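You operate a simulated robot arm through the tools that you are given. There is no shell and no other tool. Be economical: measure what you need, move in short steps, check, and stop when the job is done.

The job below is to be done with a simulated robot arm. You get a single attempt, and the scene is never put back.

TASK
Set the controls near the top of the shoe cabinet. At the end: the brown round brush stands on top of the beige wooden car; the dryer switch is switched on; the dryer tubes is set to down; the dryer heat lever is set to warm; whatever was shut is shut again. Leave all else as you found it, and nothing knocked over.

It is judged by the outcome, as a careful person would: the job done as asked, and still so three seconds after it is handed in. It fails if anything else is knocked over, pushed out of place, dropped, spilled or broken.

THE ROBOT
A 7-joint arm with a two-finger parallel gripper, fixed in place. Base frame: the origin is at the foot of the arm, x ahead of it, y to its left, z up; the work surface is at about z = 87.5. Readings come in cm, degrees, newtons and seconds.
With the tool pointing down near the work surface it reaches from about 24 to 68 cm from the base axis. Its first joint turns from -66.0 to 66.0 degrees. Payload 2.4 kg.
Tool frame: the origin (TCP) lies between the finger pads and is the grasp point; the fingertips stand 3 cm ahead of it; z points along the fingers, y is the line along which they close. The gripper opens to 9.4 cm. The fingers are 2.8 cm wide and 1 cm thick; the gripper's body (5 by 9.6 cm) begins 5.5 cm behind the TCP.
Orientation is that of the tool frame in the base frame, as a unit quaternion [x, y, z, w]. With the fingers straight down and closing along the base's y, the tool's x points along the base's -x, its y along +y and its z along -z.

THE INTERFACE
- The arm moves only by the tool drive_tool. Its argument "targets" is a list of rows, each a list of 3 entries, a list of its own where there are three numbers: the shift along the tool's x, y, z in cm, then the turn, a rotation vector about the tool's x, y, z in degrees, then the closure in counts, from 0 (fully open) to 255 (shut). In form: [[[dx, dy, dz], [wx, wy, wz], jaw], ...]. A call has 1 to 8 rows; each row is the pose to reach, as a shift and turn from the pose commanded when the call began, along the tool's axes at that moment. Each row takes 0.2 s and may step no farther than 5 cm and 8.6 degrees from the row before; otherwise, or with a gripper value out of range, the whole call is refused. A pose out of reach is approached as far as the arm can. The call stops where the force on the tool passes 40 N (or 10 N more than at its start, if that is more) or the arm is blocked; 0.2 s more then pass. Each finger travels about 15.3 cm/s and halts on what it meets, pressing with about 42 N; the grip force reading is that of the motor and also rises with nothing between the fingers. The clock runs only during rows and for 0.2 s after the last one: add rows that repeat a pose to give the fingers time. It gives the time, the measured TCP pose, the force on the tool (base axes), the opening and the grip force at its end, in the units of the frame above (readings bear some noise).
- Cameras (640 x 400 px; columns grow to the right, rows downward): "scene" is fixed at [5.78, 49.54, 144.8]; the picture's right is [-0.50, -0.87, 0.00], its down [-0.46, 0.27, -0.84] and it looks along [0.73, -0.42, -0.54] (base axes); focal length 214 px, centre (320, 200). "wrist" rides on the gripper at [7.6, 1.4, -10.3] in the tool frame; the picture's right is [-0.18, 0.98, 0.00], its down [-0.75, -0.14, -0.64] and it looks along [-0.63, -0.12, 0.77] (tool axes); focal length 243 px, centre (320, 200). There is no depth. A picture from a camera that has moved, and an enlarged one, comes with that camera's place and axes in the base frame and with its lens.
- get_image(camera): a new picture of that camera. No time passes.
- inspect(camera, box): a new picture of the part [left, top, right, bottom] of that camera's present view, enlarged. No time passes.
- hand_in(): hands the job in; it is judged then, once.

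Go step by step. Nothing tells you positions but the pictures and the camera data: compare them with the known pose of the tool, close in by small moves and look again before you grip or let go. The budget is 120 turns and 76 pictures, counting those below and the enlarged ones. Unless the task says otherwise, let go and move clear before handing in, and close with one line.

The tools are called after "Call:" by a JSON object that holds its "method" and its "body". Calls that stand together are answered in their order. drive_tool: Moves the arm, as the interface text tells. Its arguments: {"type":"object","properties":{"targets":{"type":"array"}},"required":["targets"]} The other tools are called the same way: get_image (camera) takes a picture; inspect (camera, box) takes an enlarged picture of a part of a camera's view; hand_in () hands the job in.

At the start:

```text
t: 0.0
position: [32.17, 13.37, 135.26]
orientation: [0.001, 1.0, 0.001, 0.001]
contact_force: [0.2, 0.3, 0.2]
width: 9.41
grasp_force: 0.1
```

scene: 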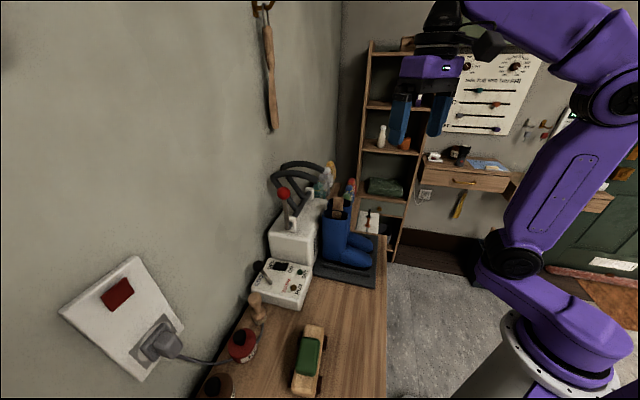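
wrist: 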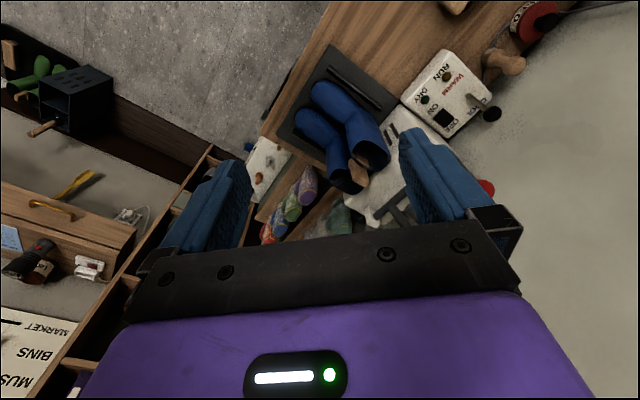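

I see a shoe cabinet with a dryer (white unit, control box, red-knob lever), boots, a car and a brush. I'll look closer first.

Call:
{"method": "inspect", "body": {"camera": "scene", "box": [180, 140, 400, 278]}}

Call:
{"method": "inspect", "body": {"camera": "scene", "box": [180, 250, 400, 400]}}

Call:
{"method": "inspect", "body": {"camera": "wrist", "box": [240, 0, 560, 200]}}

```text
2.90 times, centred on (290, 209) of scene
camera zoom: at [5.78, 49.54, 144.8], right [-0.5, -0.87, 0.0], down [-0.46, 0.27, -0.84], along [0.73, -0.42, -0.54], focal length 622 px, centre (407, 174)
```

zoom: 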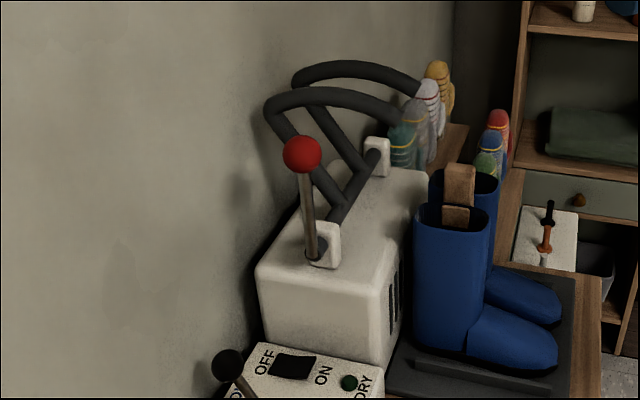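

```text
2.67 times, centred on (290, 325) of scene
camera zoom: at [5.78, 49.54, 144.8], right [-0.5, -0.87, 0.0], down [-0.46, 0.27, -0.84], along [0.73, -0.42, -0.54], focal length 572 px, centre (400, -133)
```

zoom: 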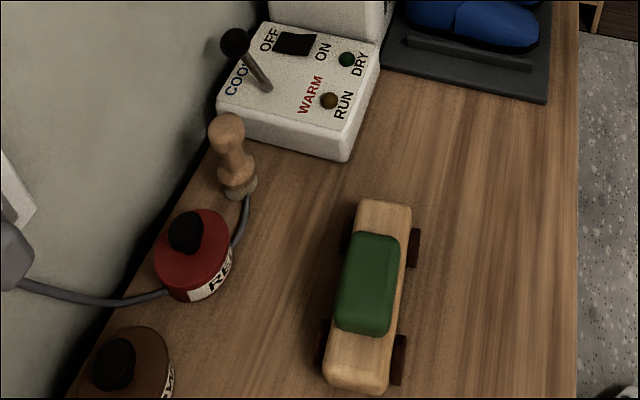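

```text
2.00 times, centred on (400, 100) of wrist
camera zoom: at [24.49, 14.69, 145.55], right [0.18, 0.98, 0.0], down [0.75, -0.14, 0.64], along [0.63, -0.12, -0.77], focal length 485 px, centre (160, 400)
```

zoom: 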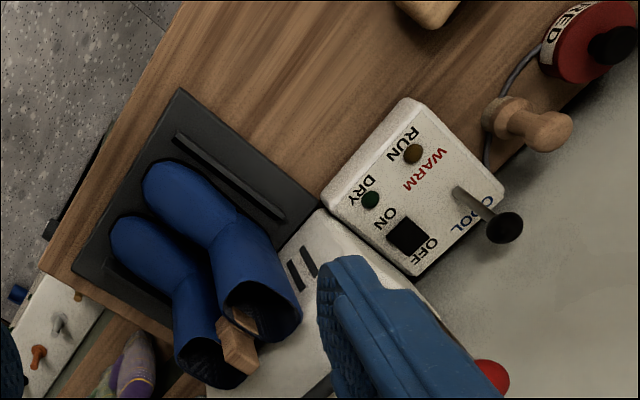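

I'm moving to a better viewpoint, yawed 45° so the wrist camera faces the wall squarely.

Call:
{"method": "drive_tool", "body": {"targets": [[[0.6, 2.4, 1.5], [0, 0, -7.5], 0], [[1.2, 4.8, 3], [0, 0, -15], 0], [[1.8, 7.2, 4.5], [0, 0, -22.5], 0], [[2.4, 9.6, 6], [0, 0, -30], 0], [[3.2, 12, 7.5], [0, 0, -37.5], 0], [[4, 14.6, 9], [0, 0, -45], 0]]}}

Call:
{"method": "get_image", "body": {"camera": "wrist"}}

```text
t: 1.4
position: [28.12, 28.31, 126.44]
orientation: [-0.384, 0.923, 0.001, 0.002]
contact_force: [1.2, 0.8, 0.1]
width: 9.41
grasp_force: 0.1
```

```text
70 pictures are left
camera wrist: at [21.66, 23.81, 136.68], right [-0.57, 0.82, 0.0], down [0.63, 0.43, 0.64], along [0.53, 0.37, -0.76], focal length 243 px, centre (320, 200)
```

wrist: 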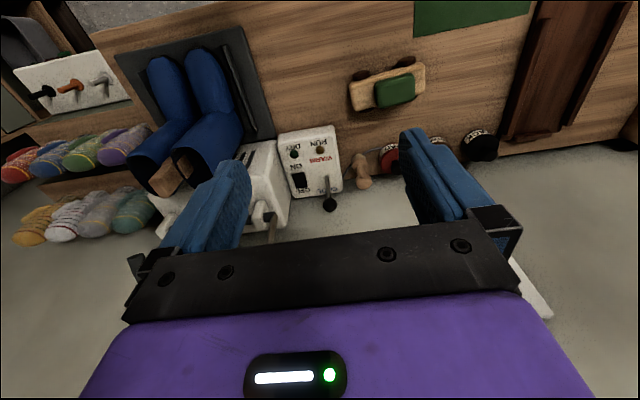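

Three items with knobs plus the peg are along the wall; I'll zoom in on them.

Call:
{"method": "inspect", "body": {"camera": "wrist", "box": [330, 100, 530, 225]}}

Call:
{"method": "inspect", "body": {"camera": "wrist", "box": [140, 110, 400, 270]}}

```text
3.20 times, centred on (430, 162) of wrist
camera zoom: at [21.66, 23.81, 136.68], right [-0.57, 0.82, 0.0], down [0.63, 0.43, 0.64], along [0.53, 0.37, -0.76], focal length 776 px, centre (-32, 320)
```

zoom: 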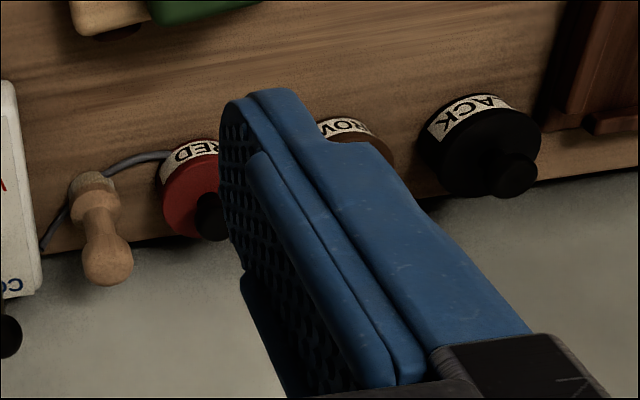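

```text
2.46 times, centred on (270, 190) of wrist
camera zoom: at [21.66, 23.81, 136.68], right [-0.57, 0.82, 0.0], down [0.63, 0.43, 0.64], along [0.53, 0.37, -0.76], focal length 597 px, centre (443, 225)
```

zoom: 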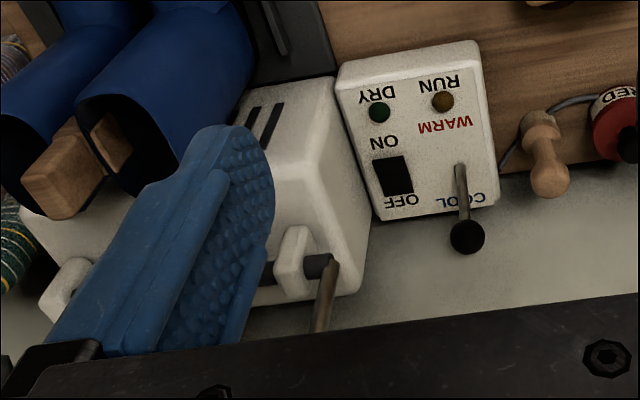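

The peg with bristles is the round brush at about (40, 48); the levers and rocker are roughly triangulated. I'll shift toward the tube lever for a clear view of its mechanism.

Call:
{"method": "drive_tool", "body": {"targets": [[[0, -4, 1.5], [0, 0, 0], 0], [[0, -8, 3], [0, 0, 0], 0], [[0, -12, 4.5], [0, 0, 0], 0]]}}

Call:
{"method": "get_image", "body": {"camera": "wrist"}}

Call:
{"method": "inspect", "body": {"camera": "scene", "box": [240, 145, 360, 220]}}

```text
t: 2.2
position: [36.5, 19.51, 122.0]
orientation: [-0.383, 0.924, 0.001, 0.0]
contact_force: [0.2, -0.5, 0.3]
width: 9.4
grasp_force: 0.0
```

```text
67 pictures are left
camera wrist: at [30.09, 15.04, 132.06], right [-0.57, 0.82, 0.0], down [0.63, 0.43, 0.64], along [0.53, 0.36, -0.77], focal length 243 px, centre (320, 200)
```

wrist: 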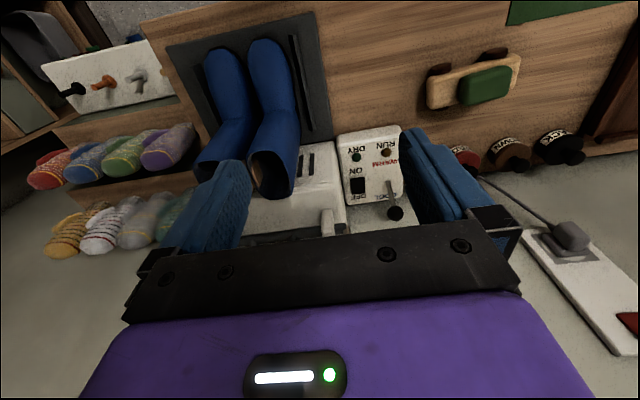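

```text
5.33 times, centred on (300, 182) of scene
camera zoom: at [5.78, 49.54, 144.8], right [-0.5, -0.87, 0.0], down [-0.46, 0.27, -0.84], along [0.73, -0.42, -0.54], focal length 1144 px, centre (427, 293)
```

zoom: 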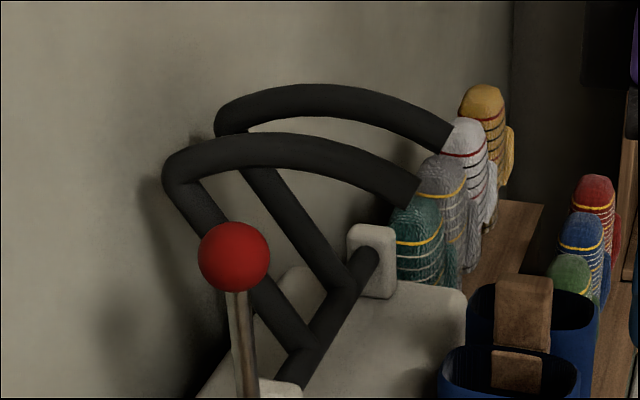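

The lever is hidden behind the gripper; I'll back off and lower to see it.

Call:
{"method": "drive_tool", "body": {"targets": [[[4, -0.5, 2], [0, 0, 0], 0], [[8, -1, 4], [0, 0, 0], 0], [[11, -1.5, 7], [0, 0, 0], 0], [[11, -1.5, 10], [0, 0, 0], 0]]}}

Call:
{"method": "get_image", "body": {"camera": "wrist"}}

```text
t: 3.2
position: [30.14, 10.2, 111.94]
orientation: [-0.383, 0.924, 0.001, 0.001]
contact_force: [0.4, -0.2, 0.0]
width: 9.41
grasp_force: 0.0
```

```text
65 pictures are left
camera wrist: at [23.65, 5.83, 122.2], right [-0.57, 0.82, 0.0], down [0.63, 0.43, 0.64], along [0.53, 0.36, -0.77], focal length 243 px, centre (320, 200)
```

wrist: 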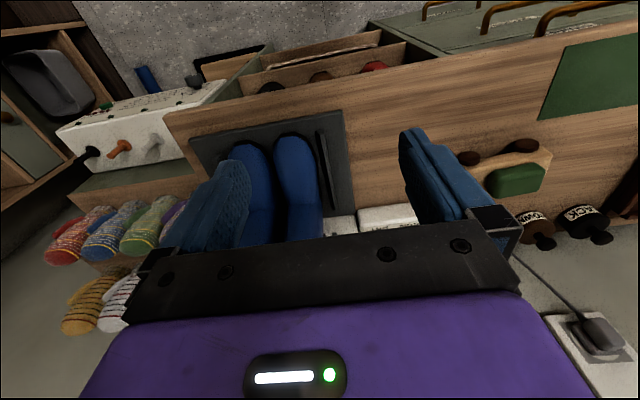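

I'll tilt the tool toward the wall and rise so the lever is above the gripper in the picture.

Call:
{"method": "drive_tool", "body": {"targets": [[[0, 0, -3], [0, -7, 0], 0], [[0, 0, -6], [0, -14, 0], 0], [[0, 0, -9], [0, -21, 0], 0], [[0, 0, -12], [0, -28, 0], 0], [[0, 0, -13], [0, -35, 0], 0]]}}

Call:
{"method": "get_image", "body": {"camera": "wrist"}}

```text
t: 4.4
position: [30.12, 10.51, 124.95]
orientation: [-0.365, 0.88, 0.115, 0.28]
contact_force: [0.8, -0.7, 0.4]
width: 9.41
grasp_force: 0.2
```

```text
64 pictures are left
camera wrist: at [20.38, 2.97, 128.99], right [-0.59, 0.8, 0.11], down [0.27, 0.07, 0.96], along [0.76, 0.59, -0.26], focal length 243 px, centre (320, 200)
```

wrist: 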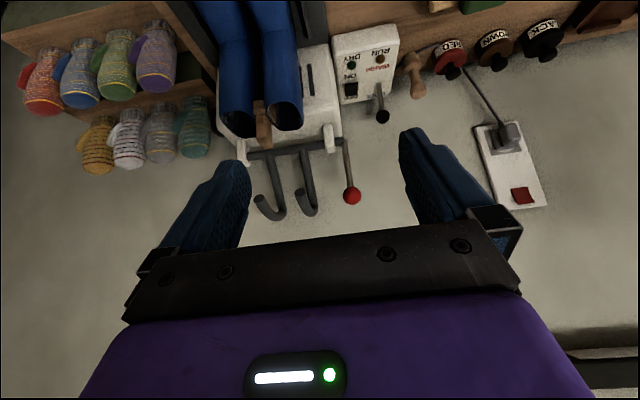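

Call:
{"method": "inspect", "body": {"camera": "wrist", "box": [220, 20, 440, 230]}}

```text
1.90 times, centred on (330, 125) of wrist
camera zoom: at [20.38, 2.97, 128.99], right [-0.59, 0.8, 0.11], down [0.27, 0.07, 0.96], along [0.76, 0.59, -0.26], focal length 462 px, centre (301, 343)
```

zoom: 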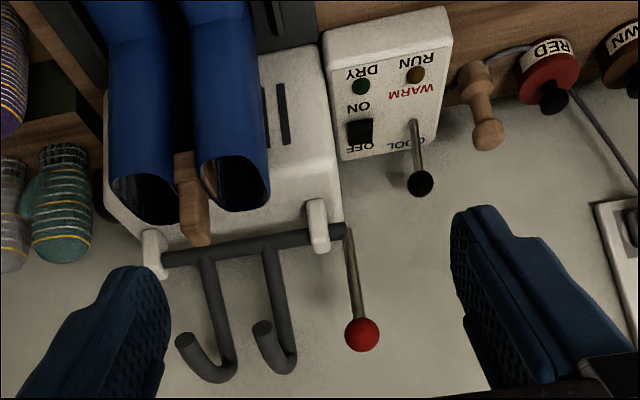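

The tube lever knob sits at about (51.0, 34.2, 116.8), pivot 11 cm directly below; it must swing toward the room. I'll move above the knob with tool vertical.

Call:
{"method": "drive_tool", "body": {"targets": [[[-3.3, 0.25, 2.16], [0, 4.4, 0], 90], [[-6.6, 0.5, 4.3], [0, 8.8, 0], 90], [[-9.9, 0.75, 6.5], [0, 13.1, 0], 90], [[-13.2, 1, 8.6], [0, 17.5, 0], 90], [[-16.5, 1.25, 10.8], [0, 21.9, 0], 90], [[-19.8, 1.5, 12.9], [0, 26.3, 0], 90], [[-23.1, 1.7, 15.1], [0, 30.6, 0], 90], [[-26.4, 1.96, 17.25], [0, 35, 0], 90]]}}

Call:
{"method": "get_image", "body": {"camera": "wrist"}}

Call:
{"method": "inspect", "body": {"camera": "scene", "box": [220, 90, 400, 250]}}

```text
t: 6.2
position: [49.61, 33.69, 123.17]
orientation: [-0.382, 0.924, -0.001, 0.0]
contact_force: [-0.4, -0.3, 1.0]
width: 6.07
grasp_force: 0.1
out of reach, approached as far as the arm can: row 8
```

```text
62 pictures are left
camera wrist: at [43.14, 29.34, 133.38], right [-0.56, 0.83, 0.0], down [0.63, 0.43, 0.64], along [0.53, 0.36, -0.77], focal length 243 px, centre (320, 200)
```

wrist: 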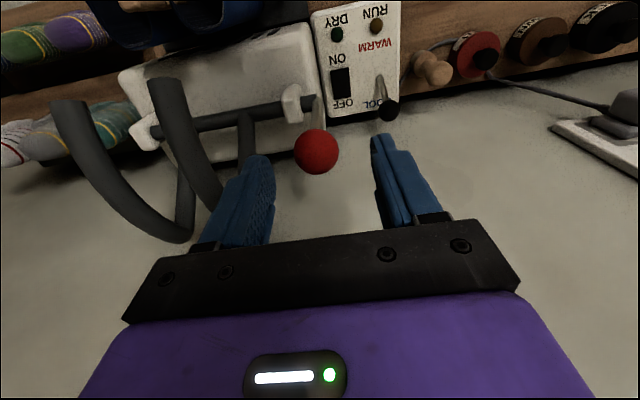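

```text
2.50 times, centred on (310, 170) of scene
camera zoom: at [5.78, 49.53, 144.8], right [-0.5, -0.87, 0.0], down [-0.46, 0.27, -0.84], along [0.73, -0.42, -0.54], focal length 536 px, centre (345, 275)
```

zoom: 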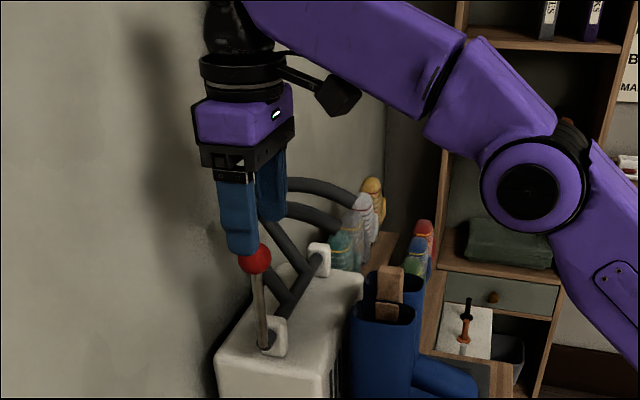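

The knob lies almost between the fingers, slightly ahead. I'll lower in a small step to see how the command reference behaves.

Call:
{"method": "drive_tool", "body": {"targets": [[[0, 0, 2], [0, 0, 0], 90], [[0, 0, 4], [0, 0, 0], 90]]}}

```text
t: 6.8
position: [49.58, 33.88, 119.17]
orientation: [-0.384, 0.924, 0.0, 0.001]
contact_force: [-1.4, -0.2, 0.2]
width: 6.09
grasp_force: 0.0
```

The reference is the actual pose. Now I go onto the knob and close.

Call:
{"method": "drive_tool", "body": {"targets": [[[-0.8, -0.65, 1.2], [0, 0, 0], 90], [[-1.0, -0.65, 2.4], [0, 0, 0], 90]]}}

Call:
{"method": "get_image", "body": {"camera": "wrist"}}

Call:
{"method": "inspect", "body": {"camera": "scene", "box": [220, 90, 400, 250]}}

```text
t: 7.4
position: [50.67, 34.09, 116.86]
orientation: [-0.383, 0.924, 0.0, 0.001]
contact_force: [1.5, 0.4, -0.5]
width: 6.08
grasp_force: 0.0
```

```text
60 pictures are left
camera wrist: at [44.17, 29.59, 126.98], right [-0.56, 0.83, 0.0], down [0.63, 0.43, 0.64], along [0.53, 0.36, -0.77], focal length 243 px, centre (320, 200)
```

wrist: 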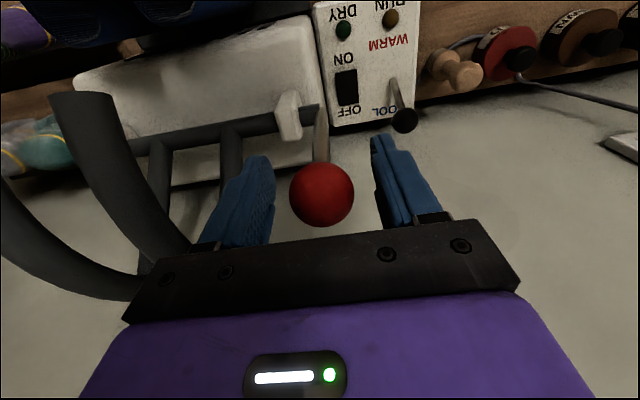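

```text
2.50 times, centred on (310, 170) of scene
camera zoom: at [5.78, 49.54, 144.8], right [-0.5, -0.87, 0.0], down [-0.46, 0.27, -0.84], along [0.73, -0.42, -0.54], focal length 536 px, centre (345, 275)
```

zoom: 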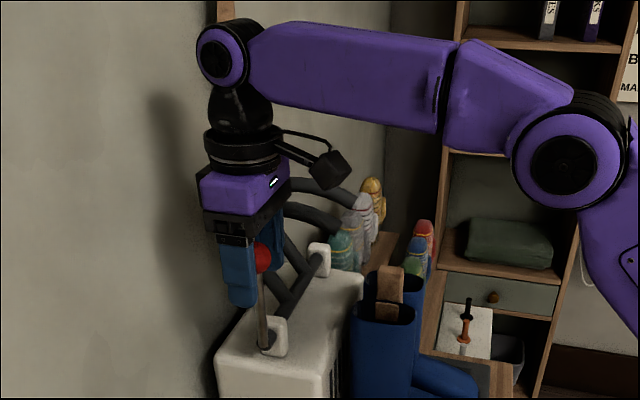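

The knob is centred at the grasp point; closing now.

Call:
{"method": "drive_tool", "body": {"targets": [[[0, 0, 0], [0, 0, 0], 200], [[0, 0, 0], [0, 0, 0], 200]]}}

```text
t: 8.0
position: [50.7, 34.03, 116.66]
orientation: [-0.383, 0.924, 0.001, 0.001]
contact_force: [-0.7, 1.1, -1.8]
width: 3.32
grasp_force: 44.7
```

Gripped at 3.3 cm. I'll swing the lever along its arc toward the room, 40° first.

Call:
{"method": "drive_tool", "body": {"targets": [[[1.0, 0, 0.05], [0, 0, 0], 200], [[1.91, 0, 0.17], [0, 0, 0], 200], [[2.85, 0, 0.37], [0, 0, 0], 200], [[3.76, 0, 0.66], [0, 0, 0], 200], [[4.65, 0, 1.03], [0, 0, 0], 200], [[5.5, 0, 1.47], [0, 0, 0], 200], [[6.3, 0, 2.0], [0, 0, 0], 200], [[7.07, 0, 2.57], [0, 0, 0], 200]]}}

Call:
{"method": "get_image", "body": {"camera": "scene"}}

```text
t: 9.8
position: [45.71, 29.13, 114.16]
orientation: [-0.383, 0.924, 0.001, 0.001]
contact_force: [5.0, 12.6, 1.7]
width: 3.33
grasp_force: 45.2
```

```text
58 pictures are left
```

scene: 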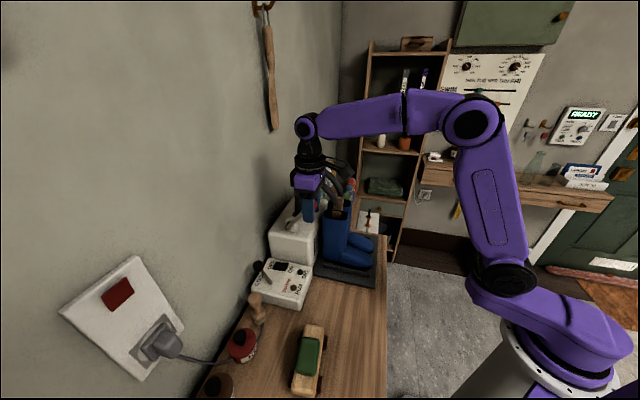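

Call:
{"method": "inspect", "body": {"camera": "scene", "box": [260, 130, 400, 270]}}

Call:
{"method": "get_image", "body": {"camera": "wrist"}}

```text
2.86 times, centred on (330, 200) of scene
camera zoom: at [5.8, 49.57, 144.78], right [-0.5, -0.87, 0.0], down [-0.46, 0.27, -0.84], along [0.73, -0.42, -0.54], focal length 613 px, centre (291, 200)
```

zoom: 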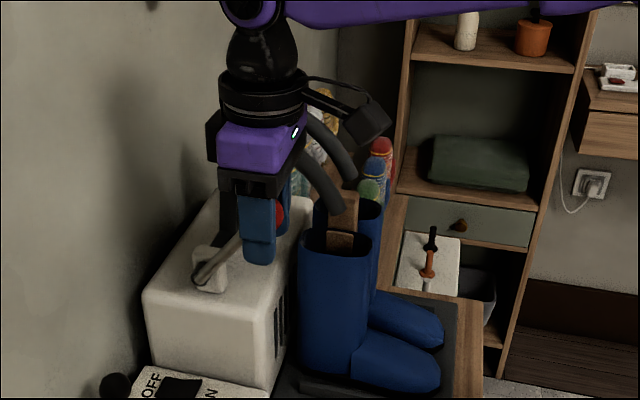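

```text
56 pictures are left
camera wrist: at [39.17, 24.65, 124.39], right [-0.57, 0.82, 0.0], down [0.63, 0.43, 0.65], along [0.53, 0.37, -0.76], focal length 243 px, centre (320, 200)
```

wrist: 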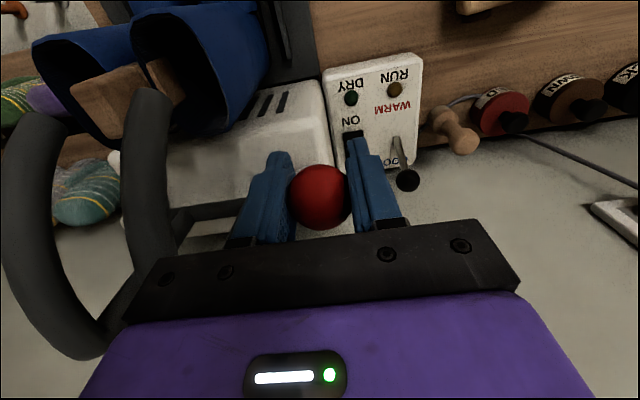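

The lever and tubes follow. I'll continue to about 60°.

Call:
{"method": "drive_tool", "body": {"targets": [[[0.7, 0, 0.66], [0, 0, 0], 200], [[1.36, 0, 1.36], [0, 0, 0], 200], [[1.94, 0, 2.12], [0, 0, 0], 200], [[2.46, 0, 2.93], [0, 0, 0], 200]]}}

Call:
{"method": "inspect", "body": {"camera": "scene", "box": [260, 130, 400, 270]}}

Call:
{"method": "get_image", "body": {"camera": "wrist"}}

```text
t: 10.8
position: [43.9, 27.33, 111.29]
orientation: [-0.383, 0.924, 0.001, 0.003]
contact_force: [7.2, 9.0, 6.1]
width: 3.37
grasp_force: 44.9
```

```text
2.86 times, centred on (330, 200) of scene
camera zoom: at [5.8, 49.56, 144.79], right [-0.5, -0.87, 0.0], down [-0.46, 0.27, -0.84], along [0.73, -0.42, -0.54], focal length 613 px, centre (291, 200)
```

zoom: 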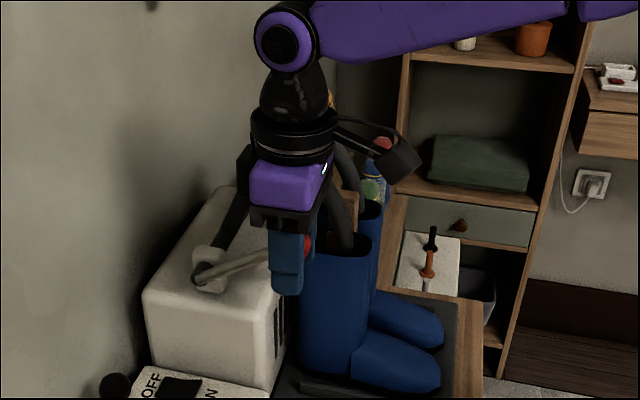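

```text
54 pictures are left
camera wrist: at [37.37, 22.89, 121.46], right [-0.56, 0.83, 0.0], down [0.63, 0.43, 0.65], along [0.53, 0.36, -0.76], focal length 243 px, centre (320, 200)
```

wrist: 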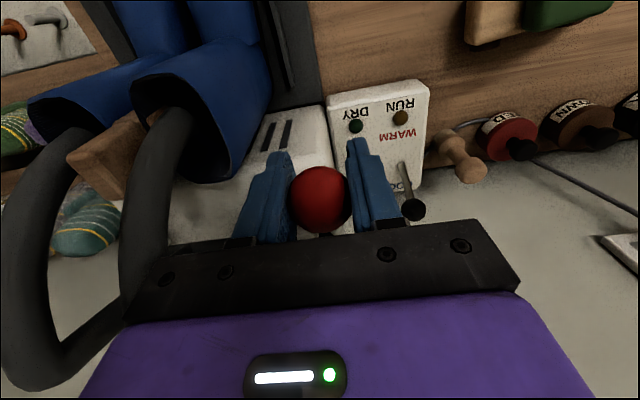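

Tube ends enter the boots. I continue slowly to about 75°.

Call:
{"method": "drive_tool", "body": {"targets": [[[0.44, 0, 0.85], [0, 0, 0], 200], [[0.81, 0, 1.74], [0, 0, 0], 200], [[1.1, 0, 2.65], [0, 0, 0], 200]]}}

Call:
{"method": "inspect", "body": {"camera": "scene", "box": [260, 130, 400, 270]}}

Call:
{"method": "get_image", "body": {"camera": "wrist"}}

```text
t: 11.6
position: [42.98, 26.54, 108.62]
orientation: [-0.382, 0.924, 0.001, 0.001]
contact_force: [1.0, 6.0, 9.8]
width: 3.35
grasp_force: 45.0
```

```text
2.86 times, centred on (330, 200) of scene
camera zoom: at [5.77, 49.54, 144.79], right [-0.5, -0.87, 0.0], down [-0.46, 0.27, -0.84], along [0.73, -0.42, -0.54], focal length 613 px, centre (291, 200)
```

zoom: 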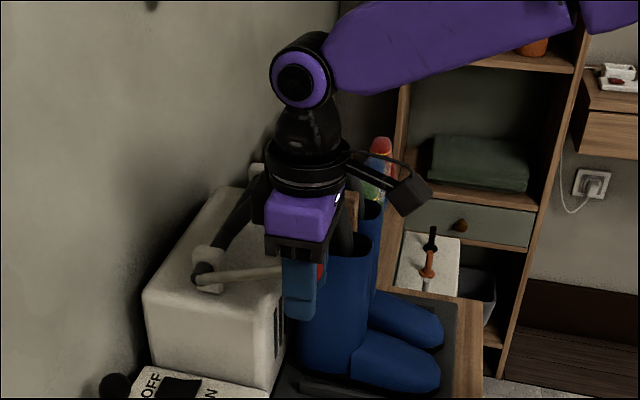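

```text
52 pictures are left
camera wrist: at [36.56, 22.05, 118.81], right [-0.56, 0.83, 0.0], down [0.63, 0.43, 0.64], along [0.53, 0.36, -0.77], focal length 243 px, centre (320, 200)
```

wrist: 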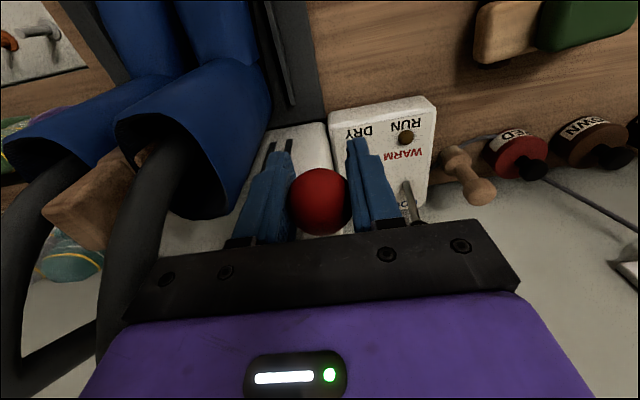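

Still smooth and low force. I'll continue to about 88° in small steps.

Call:
{"method": "drive_tool", "body": {"targets": [[[0.2, 0, 0.94], [0, 0, 0], 200], [[0.3, 0, 1.5], [0, 0, 0], 200]]}}

Call:
{"method": "get_image", "body": {"camera": "wrist"}}

```text
t: 12.2
position: [42.91, 26.15, 106.96]
orientation: [-0.382, 0.924, -0.001, -0.001]
contact_force: [-6.8, -5.4, 11.1]
width: 3.33
grasp_force: 44.8
```

```text
51 pictures are left
camera wrist: at [36.35, 21.85, 117.22], right [-0.56, 0.83, 0.0], down [0.63, 0.43, 0.64], along [0.53, 0.36, -0.77], focal length 243 px, centre (320, 200)
```

wrist: 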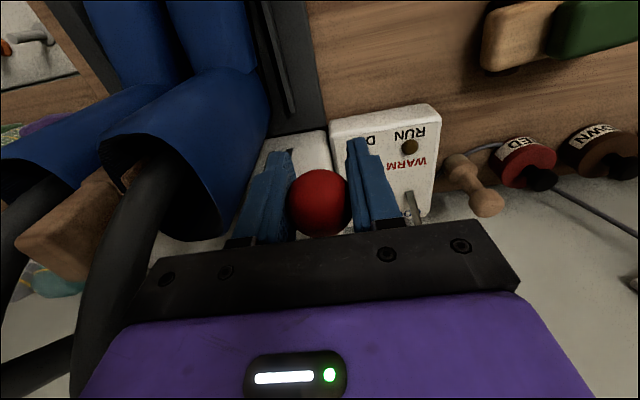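

Continuing down a bit further, following the slightly larger radius.

Call:
{"method": "drive_tool", "body": {"targets": [[[0.2, 0, 0.7], [0, 0, 0], 200], [[0.3, 0, 1.4], [0, 0, 0], 200]]}}

Call:
{"method": "inspect", "body": {"camera": "scene", "box": [260, 150, 380, 260]}}

```text
t: 12.8
position: [42.78, 26.17, 105.59]
orientation: [-0.383, 0.924, 0.001, 0.003]
contact_force: [5.0, 4.2, 8.9]
width: 3.33
grasp_force: 45.2
```

```text
3.64 times, centred on (320, 205) of scene
camera zoom: at [5.79, 49.54, 144.8], right [-0.5, -0.87, 0.0], down [-0.46, 0.27, -0.84], along [0.73, -0.42, -0.54], focal length 780 px, centre (320, 182)
```

zoom: 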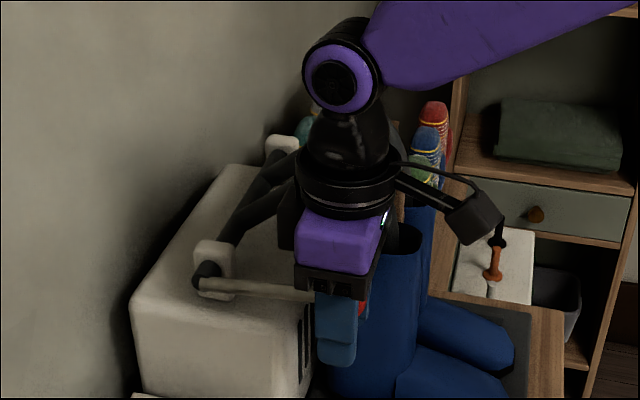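

The lever is about horizontal; force is small, so I probe for the end stop.

Call:
{"method": "drive_tool", "body": {"targets": [[[0, 0, 0.5], [0, 0, 0], 200], [[0, 0, 1.0], [0, 0, 0], 200]]}}

```text
t: 13.4
position: [42.54, 26.04, 104.62]
orientation: [-0.383, 0.924, 0.0, 0.002]
contact_force: [7.7, 2.6, 9.3]
width: 3.32
grasp_force: 45.6
```

Call:
{"method": "drive_tool", "body": {"targets": [[[-0.1, 0, 0.6], [0, 0, 0], 200], [[-0.2, 0, 1.2], [0, 0, 0], 200]]}}

Call:
{"method": "get_image", "body": {"camera": "wrist"}}

Call:
{"method": "inspect", "body": {"camera": "scene", "box": [260, 150, 380, 260]}}

```text
t: 13.9
position: [42.6, 26.13, 103.92]
orientation: [-0.383, 0.924, 0.0, -0.001]
contact_force: [-5.8, -3.3, 12.5]
width: 3.35
grasp_force: 44.6
stopped in row 2: the force on the tool passed its limit (the readings are from after the stop); the commanded pose is now the measured one
```

```text
49 pictures are left
camera wrist: at [36.19, 21.69, 114.3], right [-0.56, 0.83, 0.0], down [0.63, 0.43, 0.64], along [0.53, 0.36, -0.77], focal length 243 px, centre (320, 200)
```

wrist: 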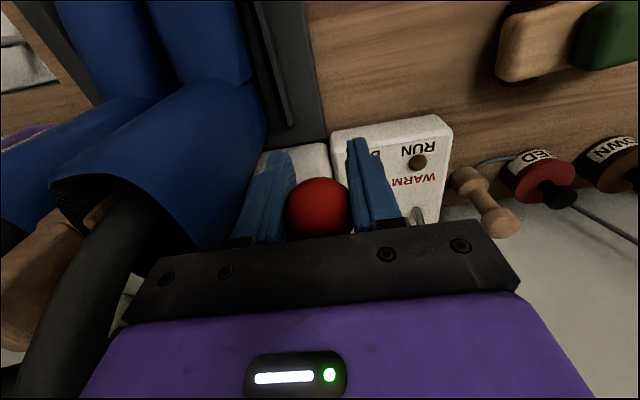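

```text
3.64 times, centred on (320, 205) of scene
camera zoom: at [5.75, 49.52, 144.81], right [-0.5, -0.87, 0.0], down [-0.46, 0.27, -0.84], along [0.73, -0.42, -0.54], focal length 780 px, centre (320, 182)
```

zoom: 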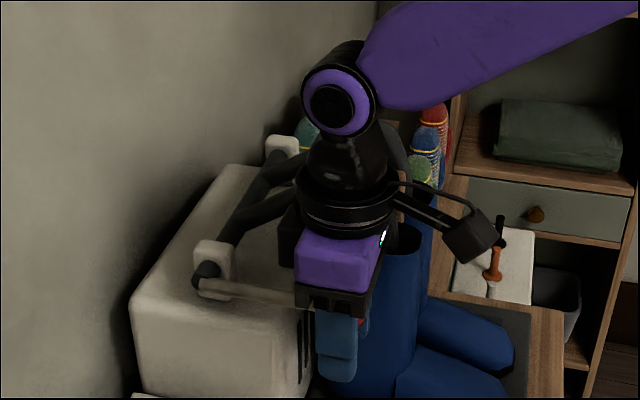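

The end stop is reached at about 98°. I'll open slightly (boot is close) and rise straight up.

Call:
{"method": "drive_tool", "body": {"targets": [[[0, 0, 0], [0, 0, 0], 140], [[0, 0, 0], [0, 0, 0], 140], [[0, 0, -3], [0, 0, 0], 140], [[0, 0, -7], [0, 0, 0], 140], [[0, 0, -11], [0, 0, 0], 140]]}}

Call:
{"method": "get_image", "body": {"camera": "wrist"}}

Call:
{"method": "inspect", "body": {"camera": "scene", "box": [240, 130, 400, 280]}}

```text
t: 15.1
position: [42.63, 26.16, 115.15]
orientation: [-0.383, 0.924, 0.0, 0.0]
contact_force: [-0.3, 0.1, 0.1]
width: 4.22
grasp_force: 0.1
```

```text
47 pictures are left
camera wrist: at [36.14, 21.76, 125.38], right [-0.56, 0.83, 0.0], down [0.63, 0.43, 0.64], along [0.53, 0.36, -0.77], focal length 243 px, centre (320, 200)
```

wrist: 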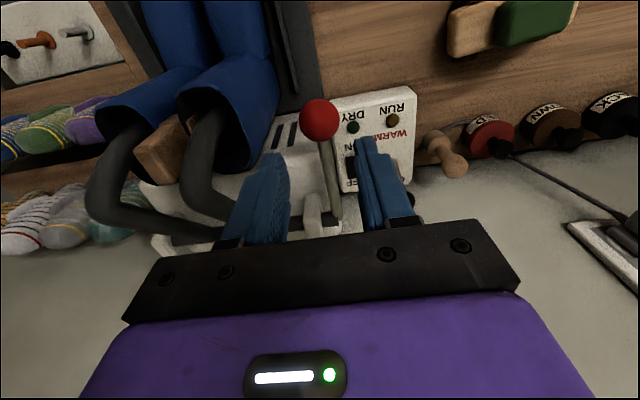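

```text
2.67 times, centred on (320, 205) of scene
camera zoom: at [5.78, 49.54, 144.8], right [-0.5, -0.87, 0.0], down [-0.46, 0.27, -0.84], along [0.73, -0.42, -0.54], focal length 572 px, centre (320, 187)
```

zoom: 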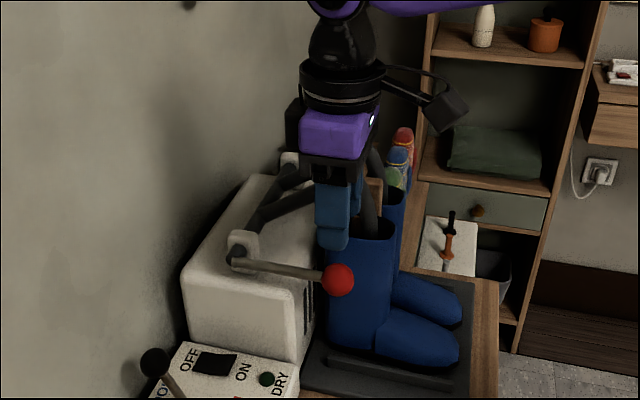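

Tubes are down and stay there; boots unmoved. Next is the heat lever: I move near it with a partly open gripper.

Call:
{"method": "drive_tool", "body": {"targets": [[[-1, 3, 0], [0, 0, 0], 100], [[-3, 6, 1], [0, 0, 0], 100], [[-5.5, 9.35, 3], [0, 0, 0], 100], [[-8.4, 9.35, 5], [0, 0, 0], 100]]}}

Call:
{"method": "get_image", "body": {"camera": "wrist"}}

```text
t: 16.1
position: [41.91, 38.77, 110.13]
orientation: [-0.382, 0.924, 0.0, -0.001]
contact_force: [-0.6, -0.4, 0.9]
width: 5.71
grasp_force: 0.1
```

```text
45 pictures are left
camera wrist: at [35.45, 34.3, 120.27], right [-0.56, 0.83, 0.0], down [0.63, 0.43, 0.64], along [0.53, 0.36, -0.77], focal length 243 px, centre (320, 200)
```

wrist: 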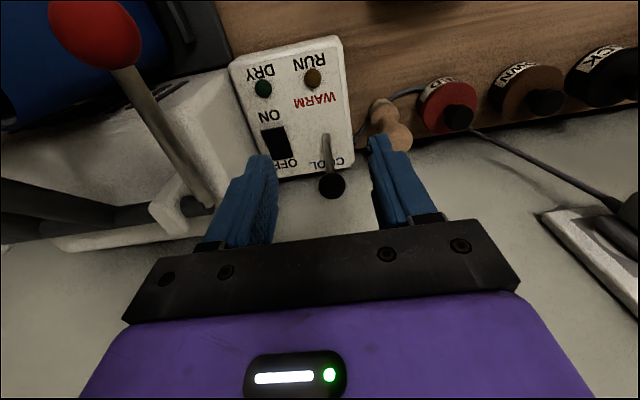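

The knob is at about n=64.8, between the finger lines. I'll move above it, check, then descend.

Call:
{"method": "drive_tool", "body": {"targets": [[[-3.6, -0.2, 2], [0, 0, 0], 100], [[-7.2, -0.2, 4.5], [0, 0, 0], 100]]}}

Call:
{"method": "get_image", "body": {"camera": "wrist"}}

Call:
{"method": "inspect", "body": {"camera": "scene", "box": [200, 170, 360, 310]}}

```text
t: 16.7
position: [47.11, 43.86, 105.56]
orientation: [-0.382, 0.924, 0.0, 0.0]
contact_force: [0.5, -0.1, -1.2]
width: 5.72
grasp_force: 0.1
```

```text
44 pictures are left
camera wrist: at [40.67, 39.46, 115.86], right [-0.56, 0.83, 0.0], down [0.63, 0.43, 0.64], along [0.53, 0.36, -0.77], focal length 243 px, centre (320, 200)
```

wrist: 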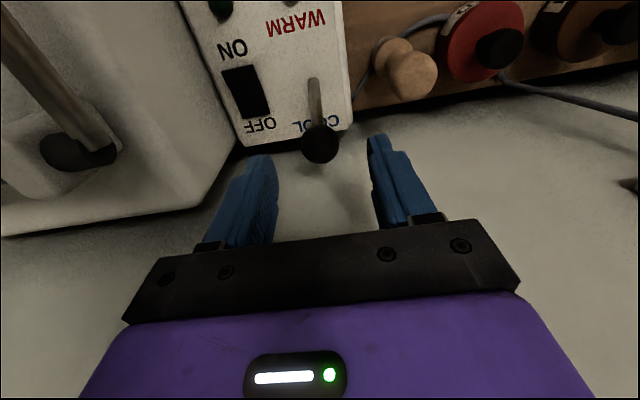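

```text
2.86 times, centred on (280, 240) of scene
camera zoom: at [5.78, 49.53, 144.8], right [-0.5, -0.87, 0.0], down [-0.46, 0.27, -0.84], along [0.73, -0.42, -0.54], focal length 613 px, centre (434, 86)
```

zoom: 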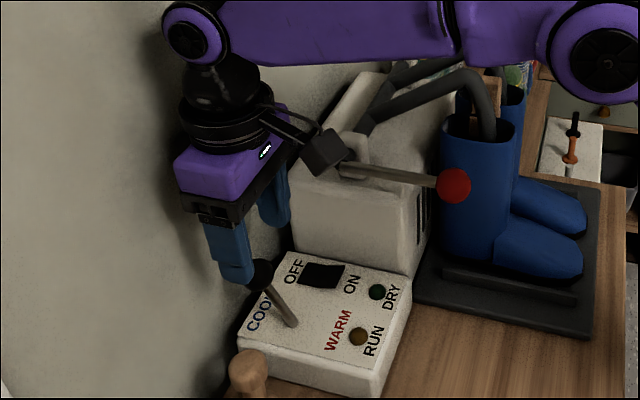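

Aligned. Descending to the knob and closing gently.

Call:
{"method": "drive_tool", "body": {"targets": [[[-0.2, -0.15, 3], [0, 0, 0], 100], [[-0.2, -0.15, 6], [0, 0, 0], 100], [[-0.2, -0.15, 6], [0, 0, 0], 210], [[-0.2, -0.15, 6], [0, 0, 0], 210]]}}

Call:
{"method": "get_image", "body": {"camera": "wrist"}}

```text
t: 17.7
position: [47.49, 43.85, 99.38]
orientation: [-0.382, 0.924, 0.0, -0.001]
contact_force: [-3.9, 1.2, 0.0]
width: 3.14
grasp_force: 45.2
```

```text
42 pictures are left
camera wrist: at [41.0, 39.5, 109.64], right [-0.56, 0.83, 0.0], down [0.63, 0.43, 0.64], along [0.53, 0.36, -0.77], focal length 243 px, centre (320, 200)
```

wrist: 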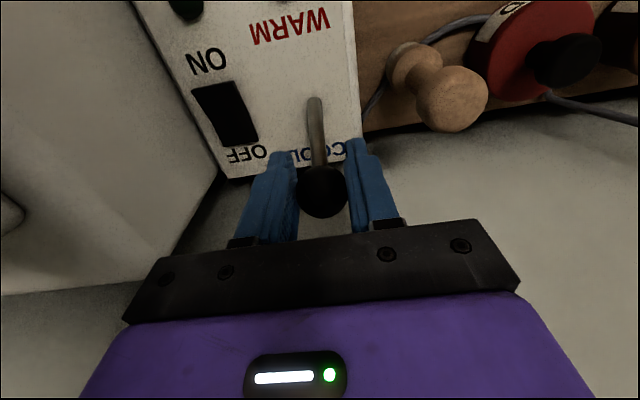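

Gripped the heat knob; pulling it along the arc toward WARM.

Call:
{"method": "drive_tool", "body": {"targets": [[[0.7, 0, -0.25], [0, 0, 0], 210], [[1.4, 0, -0.42], [0, 0, 0], 210], [[2.1, 0, -0.54], [0, 0, 0], 210], [[2.8, 0, -0.58], [0, 0, 0], 210], [[3.5, 0, -0.54], [0, 0, 0], 210], [[4.2, 0, -0.42], [0, 0, 0], 210], [[4.9, 0, -0.25], [0, 0, 0], 210], [[5.6, 0, 0], [0, 0, 0], 210]]}}

Call:
{"method": "get_image", "body": {"camera": "wrist"}}

Call:
{"method": "inspect", "body": {"camera": "scene", "box": [200, 170, 360, 310]}}

```text
t: 19.0
position: [45.19, 41.73, 100.69]
orientation: [-0.383, 0.923, 0.006, 0.01]
contact_force: [-1.7, 0.5, 2.3]
width: 2.95
grasp_force: 44.8
stopped in row 6: the force on the tool passed its limit (the readings are from after the stop); the commanded pose is now the measured one
```

```text
41 pictures are left
camera wrist: at [38.67, 37.13, 110.62], right [-0.57, 0.82, 0.01], down [0.62, 0.42, 0.66], along [0.54, 0.38, -0.75], focal length 243 px, centre (320, 200)
```

wrist: 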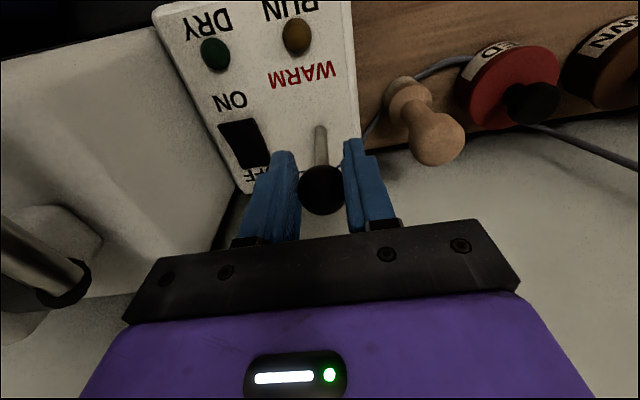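

```text
2.86 times, centred on (280, 240) of scene
camera zoom: at [5.78, 49.53, 144.8], right [-0.5, -0.87, 0.0], down [-0.46, 0.27, -0.84], along [0.73, -0.42, -0.54], focal length 613 px, centre (434, 86)
```

zoom: 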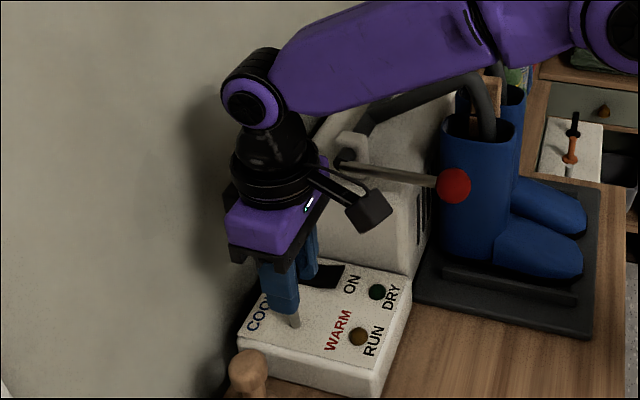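

The lever is about upright; the stop came from my arc being too flat. Continuing along a corrected arc (now descending).

Call:
{"method": "drive_tool", "body": {"targets": [[[0.6, 0, 0.03], [0, 0, 0], 210], [[1.2, 0, 0.1], [0, 0, 0], 210], [[1.8, 0, 0.23], [0, 0, 0], 210], [[2.4, 0, 0.42], [0, 0, 0], 210], [[3.0, 0, 0.66], [0, 0, 0], 210]]}}

Call:
{"method": "get_image", "body": {"camera": "wrist"}}

```text
t: 20.3
position: [43.34, 39.76, 100.34]
orientation: [-0.384, 0.923, 0.007, 0.015]
contact_force: [-4.0, -2.5, 6.4]
width: 2.86
grasp_force: 44.4
stopped in row 5: the force on the tool passed its limit (the readings are from after the stop); the commanded pose is now the measured one
```

```text
39 pictures are left
camera wrist: at [36.7, 35.15, 110.26], right [-0.57, 0.82, 0.01], down [0.62, 0.42, 0.67], along [0.55, 0.38, -0.75], focal length 243 px, centre (320, 200)
```

wrist: 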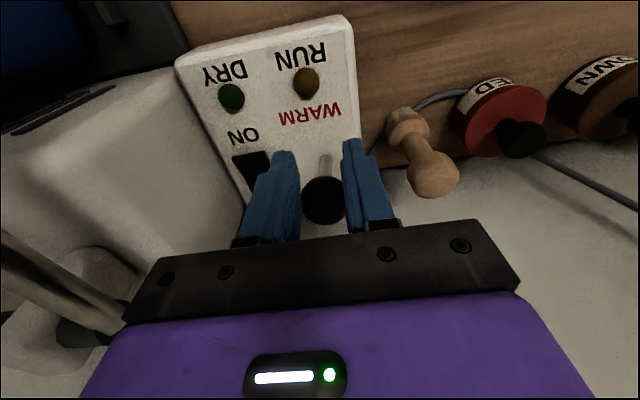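

Probably at or near its stop. I'll release and check where the lever rests.

Call:
{"method": "drive_tool", "body": {"targets": [[[0, 0, 0], [0, 0, 0], 110], [[0, 0, 0], [0, 0, 0], 110], [[0, 0, -3], [0, 0, 0], 110], [[2, 0, -6], [0, 0, 0], 110]]}}

Call:
{"method": "get_image", "body": {"camera": "wrist"}}

Call:
{"method": "inspect", "body": {"camera": "scene", "box": [220, 220, 340, 320]}}

```text
t: 21.3
position: [41.73, 38.26, 106.08]
orientation: [-0.382, 0.924, 0.007, 0.016]
contact_force: [-0.3, 0.1, 0.7]
width: 5.36
grasp_force: 0.0
```

```text
38 pictures are left
camera wrist: at [35.04, 33.62, 116.08], right [-0.57, 0.82, 0.01], down [0.62, 0.42, 0.67], along [0.55, 0.38, -0.75], focal length 243 px, centre (320, 200)
```

wrist: 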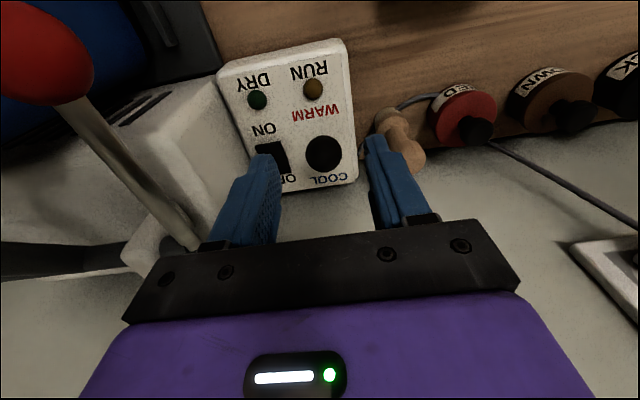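

```text
4.00 times, centred on (280, 270) of scene
camera zoom: at [5.78, 49.54, 144.8], right [-0.5, -0.87, 0.0], down [-0.46, 0.27, -0.84], along [0.73, -0.42, -0.54], focal length 858 px, centre (480, -80)
```

zoom: 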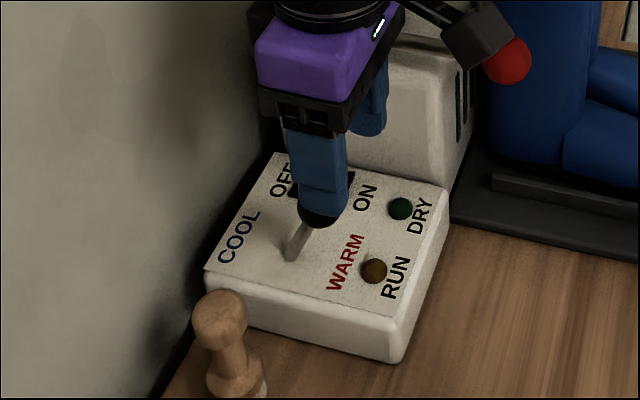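

The knob now rests at WARM (n≈58.4, mirrored from COOL). Next is the rocker: to fit beside the dryer body and knob I'll rise and yaw the tool 90°, closing the fingers.

Call:
{"method": "drive_tool", "body": {"targets": [[[0, 0, -4], [0, 0, 0], 255], [[-1, -1.5, -6], [0, 0, 8.4], 255], [[-2, -3, -6], [0, 0, 16.8], 255], [[-3, -4.5, -6], [0, 0, 25.2], 255], [[-3.5, -4.5, -6], [0, 0, 33.6], 255], [[-3.5, -4.5, -6], [0, 0, 42], 255], [[-3.5, -4.5, -6], [0, 0, 50], 255]]}}

Call:
{"method": "drive_tool", "body": {"targets": [[[0, 0, 0], [0, 0, 8], 255], [[0, 0, 0], [0, 0, 16], 255], [[0, 0, 0], [0, 0, 24], 255], [[0, 0, 0], [0, 0, 32], 255], [[0, 0, 0], [0, 0, 40], 255]]}}

Call:
{"method": "get_image", "body": {"camera": "wrist"}}

```text
t: 22.9
position: [47.37, 37.53, 112.29]
orientation: [0.045, 0.999, 0.013, 0.012]
contact_force: [-0.5, -0.1, -0.1]
width: 0.0
grasp_force: 32.9
```

```text
t: 24.1
position: [47.42, 37.42, 112.29]
orientation: [0.383, 0.924, 0.016, 0.005]
contact_force: [0.1, 0.4, -0.7]
width: 0.01
grasp_force: 32.7
```

```text
36 pictures are left
camera wrist: at [42.68, 43.48, 122.58], right [0.83, 0.56, 0.03], down [0.42, -0.65, 0.64], along [0.38, -0.51, -0.77], focal length 243 px, centre (320, 200)
```

wrist: 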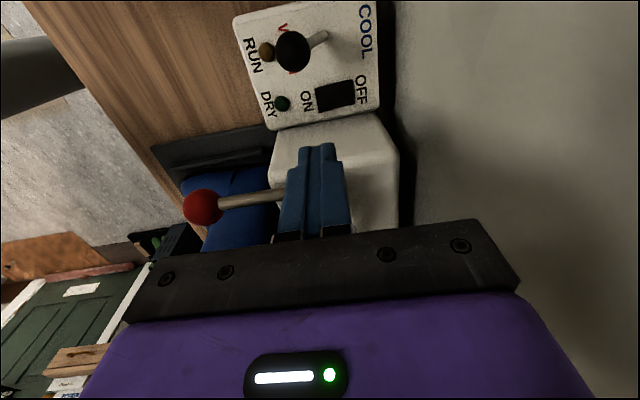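

Call:
{"method": "inspect", "body": {"camera": "wrist", "box": [220, 0, 400, 140]}}

```text
2.86 times, centred on (310, 70) of wrist
camera zoom: at [42.68, 43.48, 122.58], right [0.83, 0.56, 0.03], down [0.42, -0.65, 0.64], along [0.38, -0.51, -0.77], focal length 693 px, centre (349, 571)
```

zoom: 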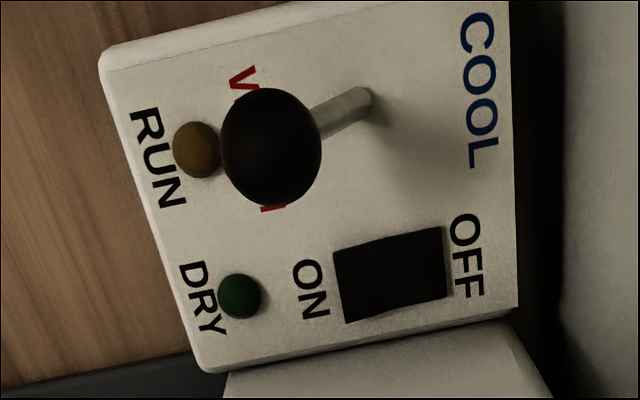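

Rocker ON half is at n≈60.8, a≈8.4. I'll tilt 10° (body away from the dryer) and descend to just above it.

Call:
{"method": "drive_tool", "body": {"targets": [[[-0.4, 0.4, 3], [1, -5, 0], 255], [[-0.8, 0.3, 7], [2, -10, 0], 255], [[-0.8, 0.2, 10], [2, -10, 0], 255], [[-0.8, 0.1, 12.5], [2, -10, 0], 255]]}}

Call:
{"method": "get_image", "body": {"camera": "wrist"}}

Call:
{"method": "inspect", "body": {"camera": "scene", "box": [220, 200, 340, 310]}}

```text
t: 25.1
position: [48.11, 37.33, 99.81]
orientation: [0.382, 0.92, -0.031, 0.081]
contact_force: [-4.5, 0.6, 15.5]
width: 0.0
grasp_force: 33.3
```

```text
34 pictures are left
camera wrist: at [42.46, 44.83, 108.63], right [0.82, 0.57, 0.04], down [0.34, -0.55, 0.76], along [0.45, -0.61, -0.65], focal length 243 px, centre (320, 200)
```

wrist: 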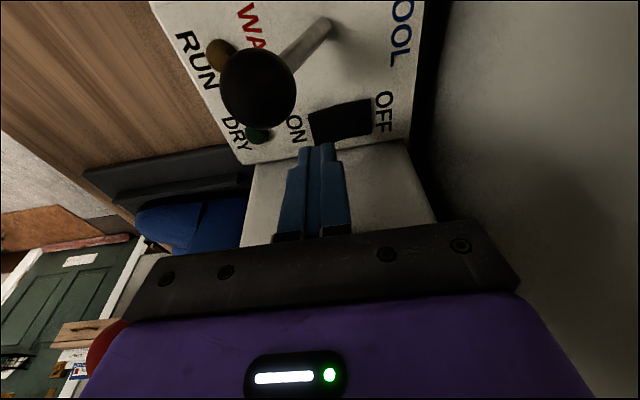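

```text
3.64 times, centred on (280, 255) of scene
camera zoom: at [5.74, 49.52, 144.8], right [-0.5, -0.87, 0.0], down [-0.46, 0.27, -0.84], along [0.73, -0.42, -0.54], focal length 780 px, centre (466, 0)
```

zoom: 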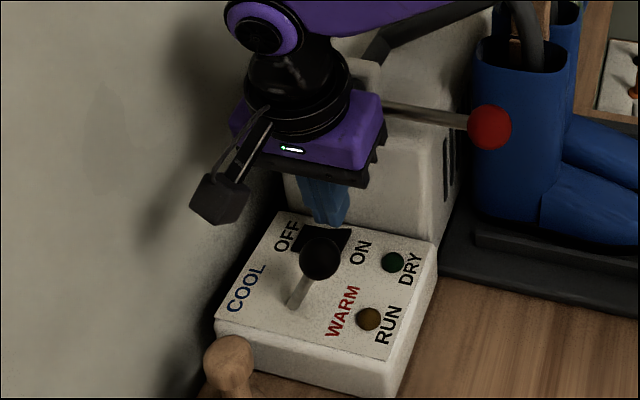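

A 15 N upward force shows unexpectedly; I'll hold to see whether it's transient.

Call:
{"method": "drive_tool", "body": {"targets": [[[0, 0, 0], [0, 0, 0], 255]]}}

Call:
{"method": "inspect", "body": {"camera": "wrist", "box": [200, 60, 440, 250]}}

Call:
{"method": "inspect", "body": {"camera": "scene", "box": [270, 230, 340, 280]}}

```text
t: 25.5
position: [48.15, 37.36, 99.76]
orientation: [0.381, 0.92, -0.031, 0.081]
contact_force: [-4.5, 4.4, 22.8]
width: 0.0
grasp_force: 33.1
```

```text
2.11 times, centred on (320, 155) of wrist
camera zoom: at [42.45, 44.85, 108.6], right [0.82, 0.57, 0.04], down [0.34, -0.55, 0.76], along [0.45, -0.61, -0.65], focal length 511 px, centre (320, 295)
```

zoom: 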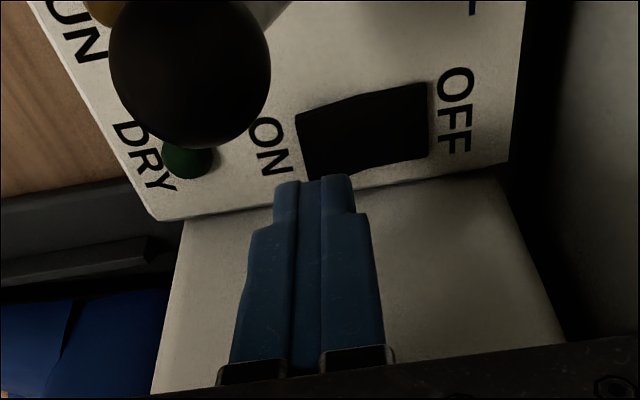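

```text
8.00 times, centred on (305, 255) of scene
camera zoom: at [5.73, 49.52, 144.8], right [-0.5, -0.87, 0.0], down [-0.46, 0.27, -0.84], along [0.73, -0.42, -0.54], focal length 1716 px, centre (440, -240)
```

zoom: 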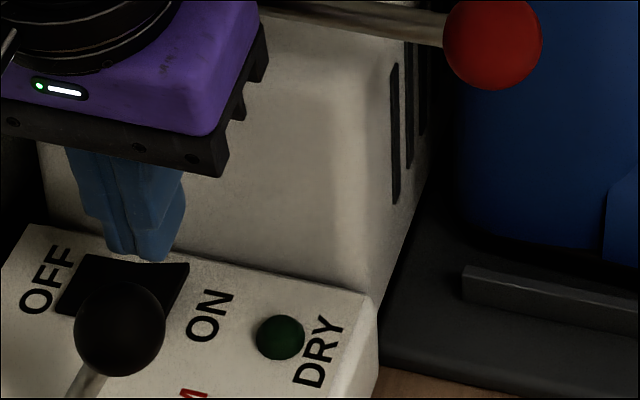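

There is real contact, somewhere other than the rocker. I'll lift slightly to find where it clears.

Call:
{"method": "drive_tool", "body": {"targets": [[[0, 0, -0.6], [0, 0, 0], 255]]}}

Call:
{"method": "drive_tool", "body": {"targets": [[[0.6, 0, -0.6], [0, 0, 0], 255]]}}

```text
t: 25.9
position: [48.14, 36.98, 99.99]
orientation: [0.382, 0.92, -0.035, 0.078]
contact_force: [-0.2, -0.8, -0.3]
width: 0.03
grasp_force: 33.5
```

```text
t: 26.3
position: [47.64, 37.7, 100.88]
orientation: [0.383, 0.92, -0.034, 0.079]
contact_force: [-0.3, 0.4, 0.7]
width: 0.0
grasp_force: 32.7
```

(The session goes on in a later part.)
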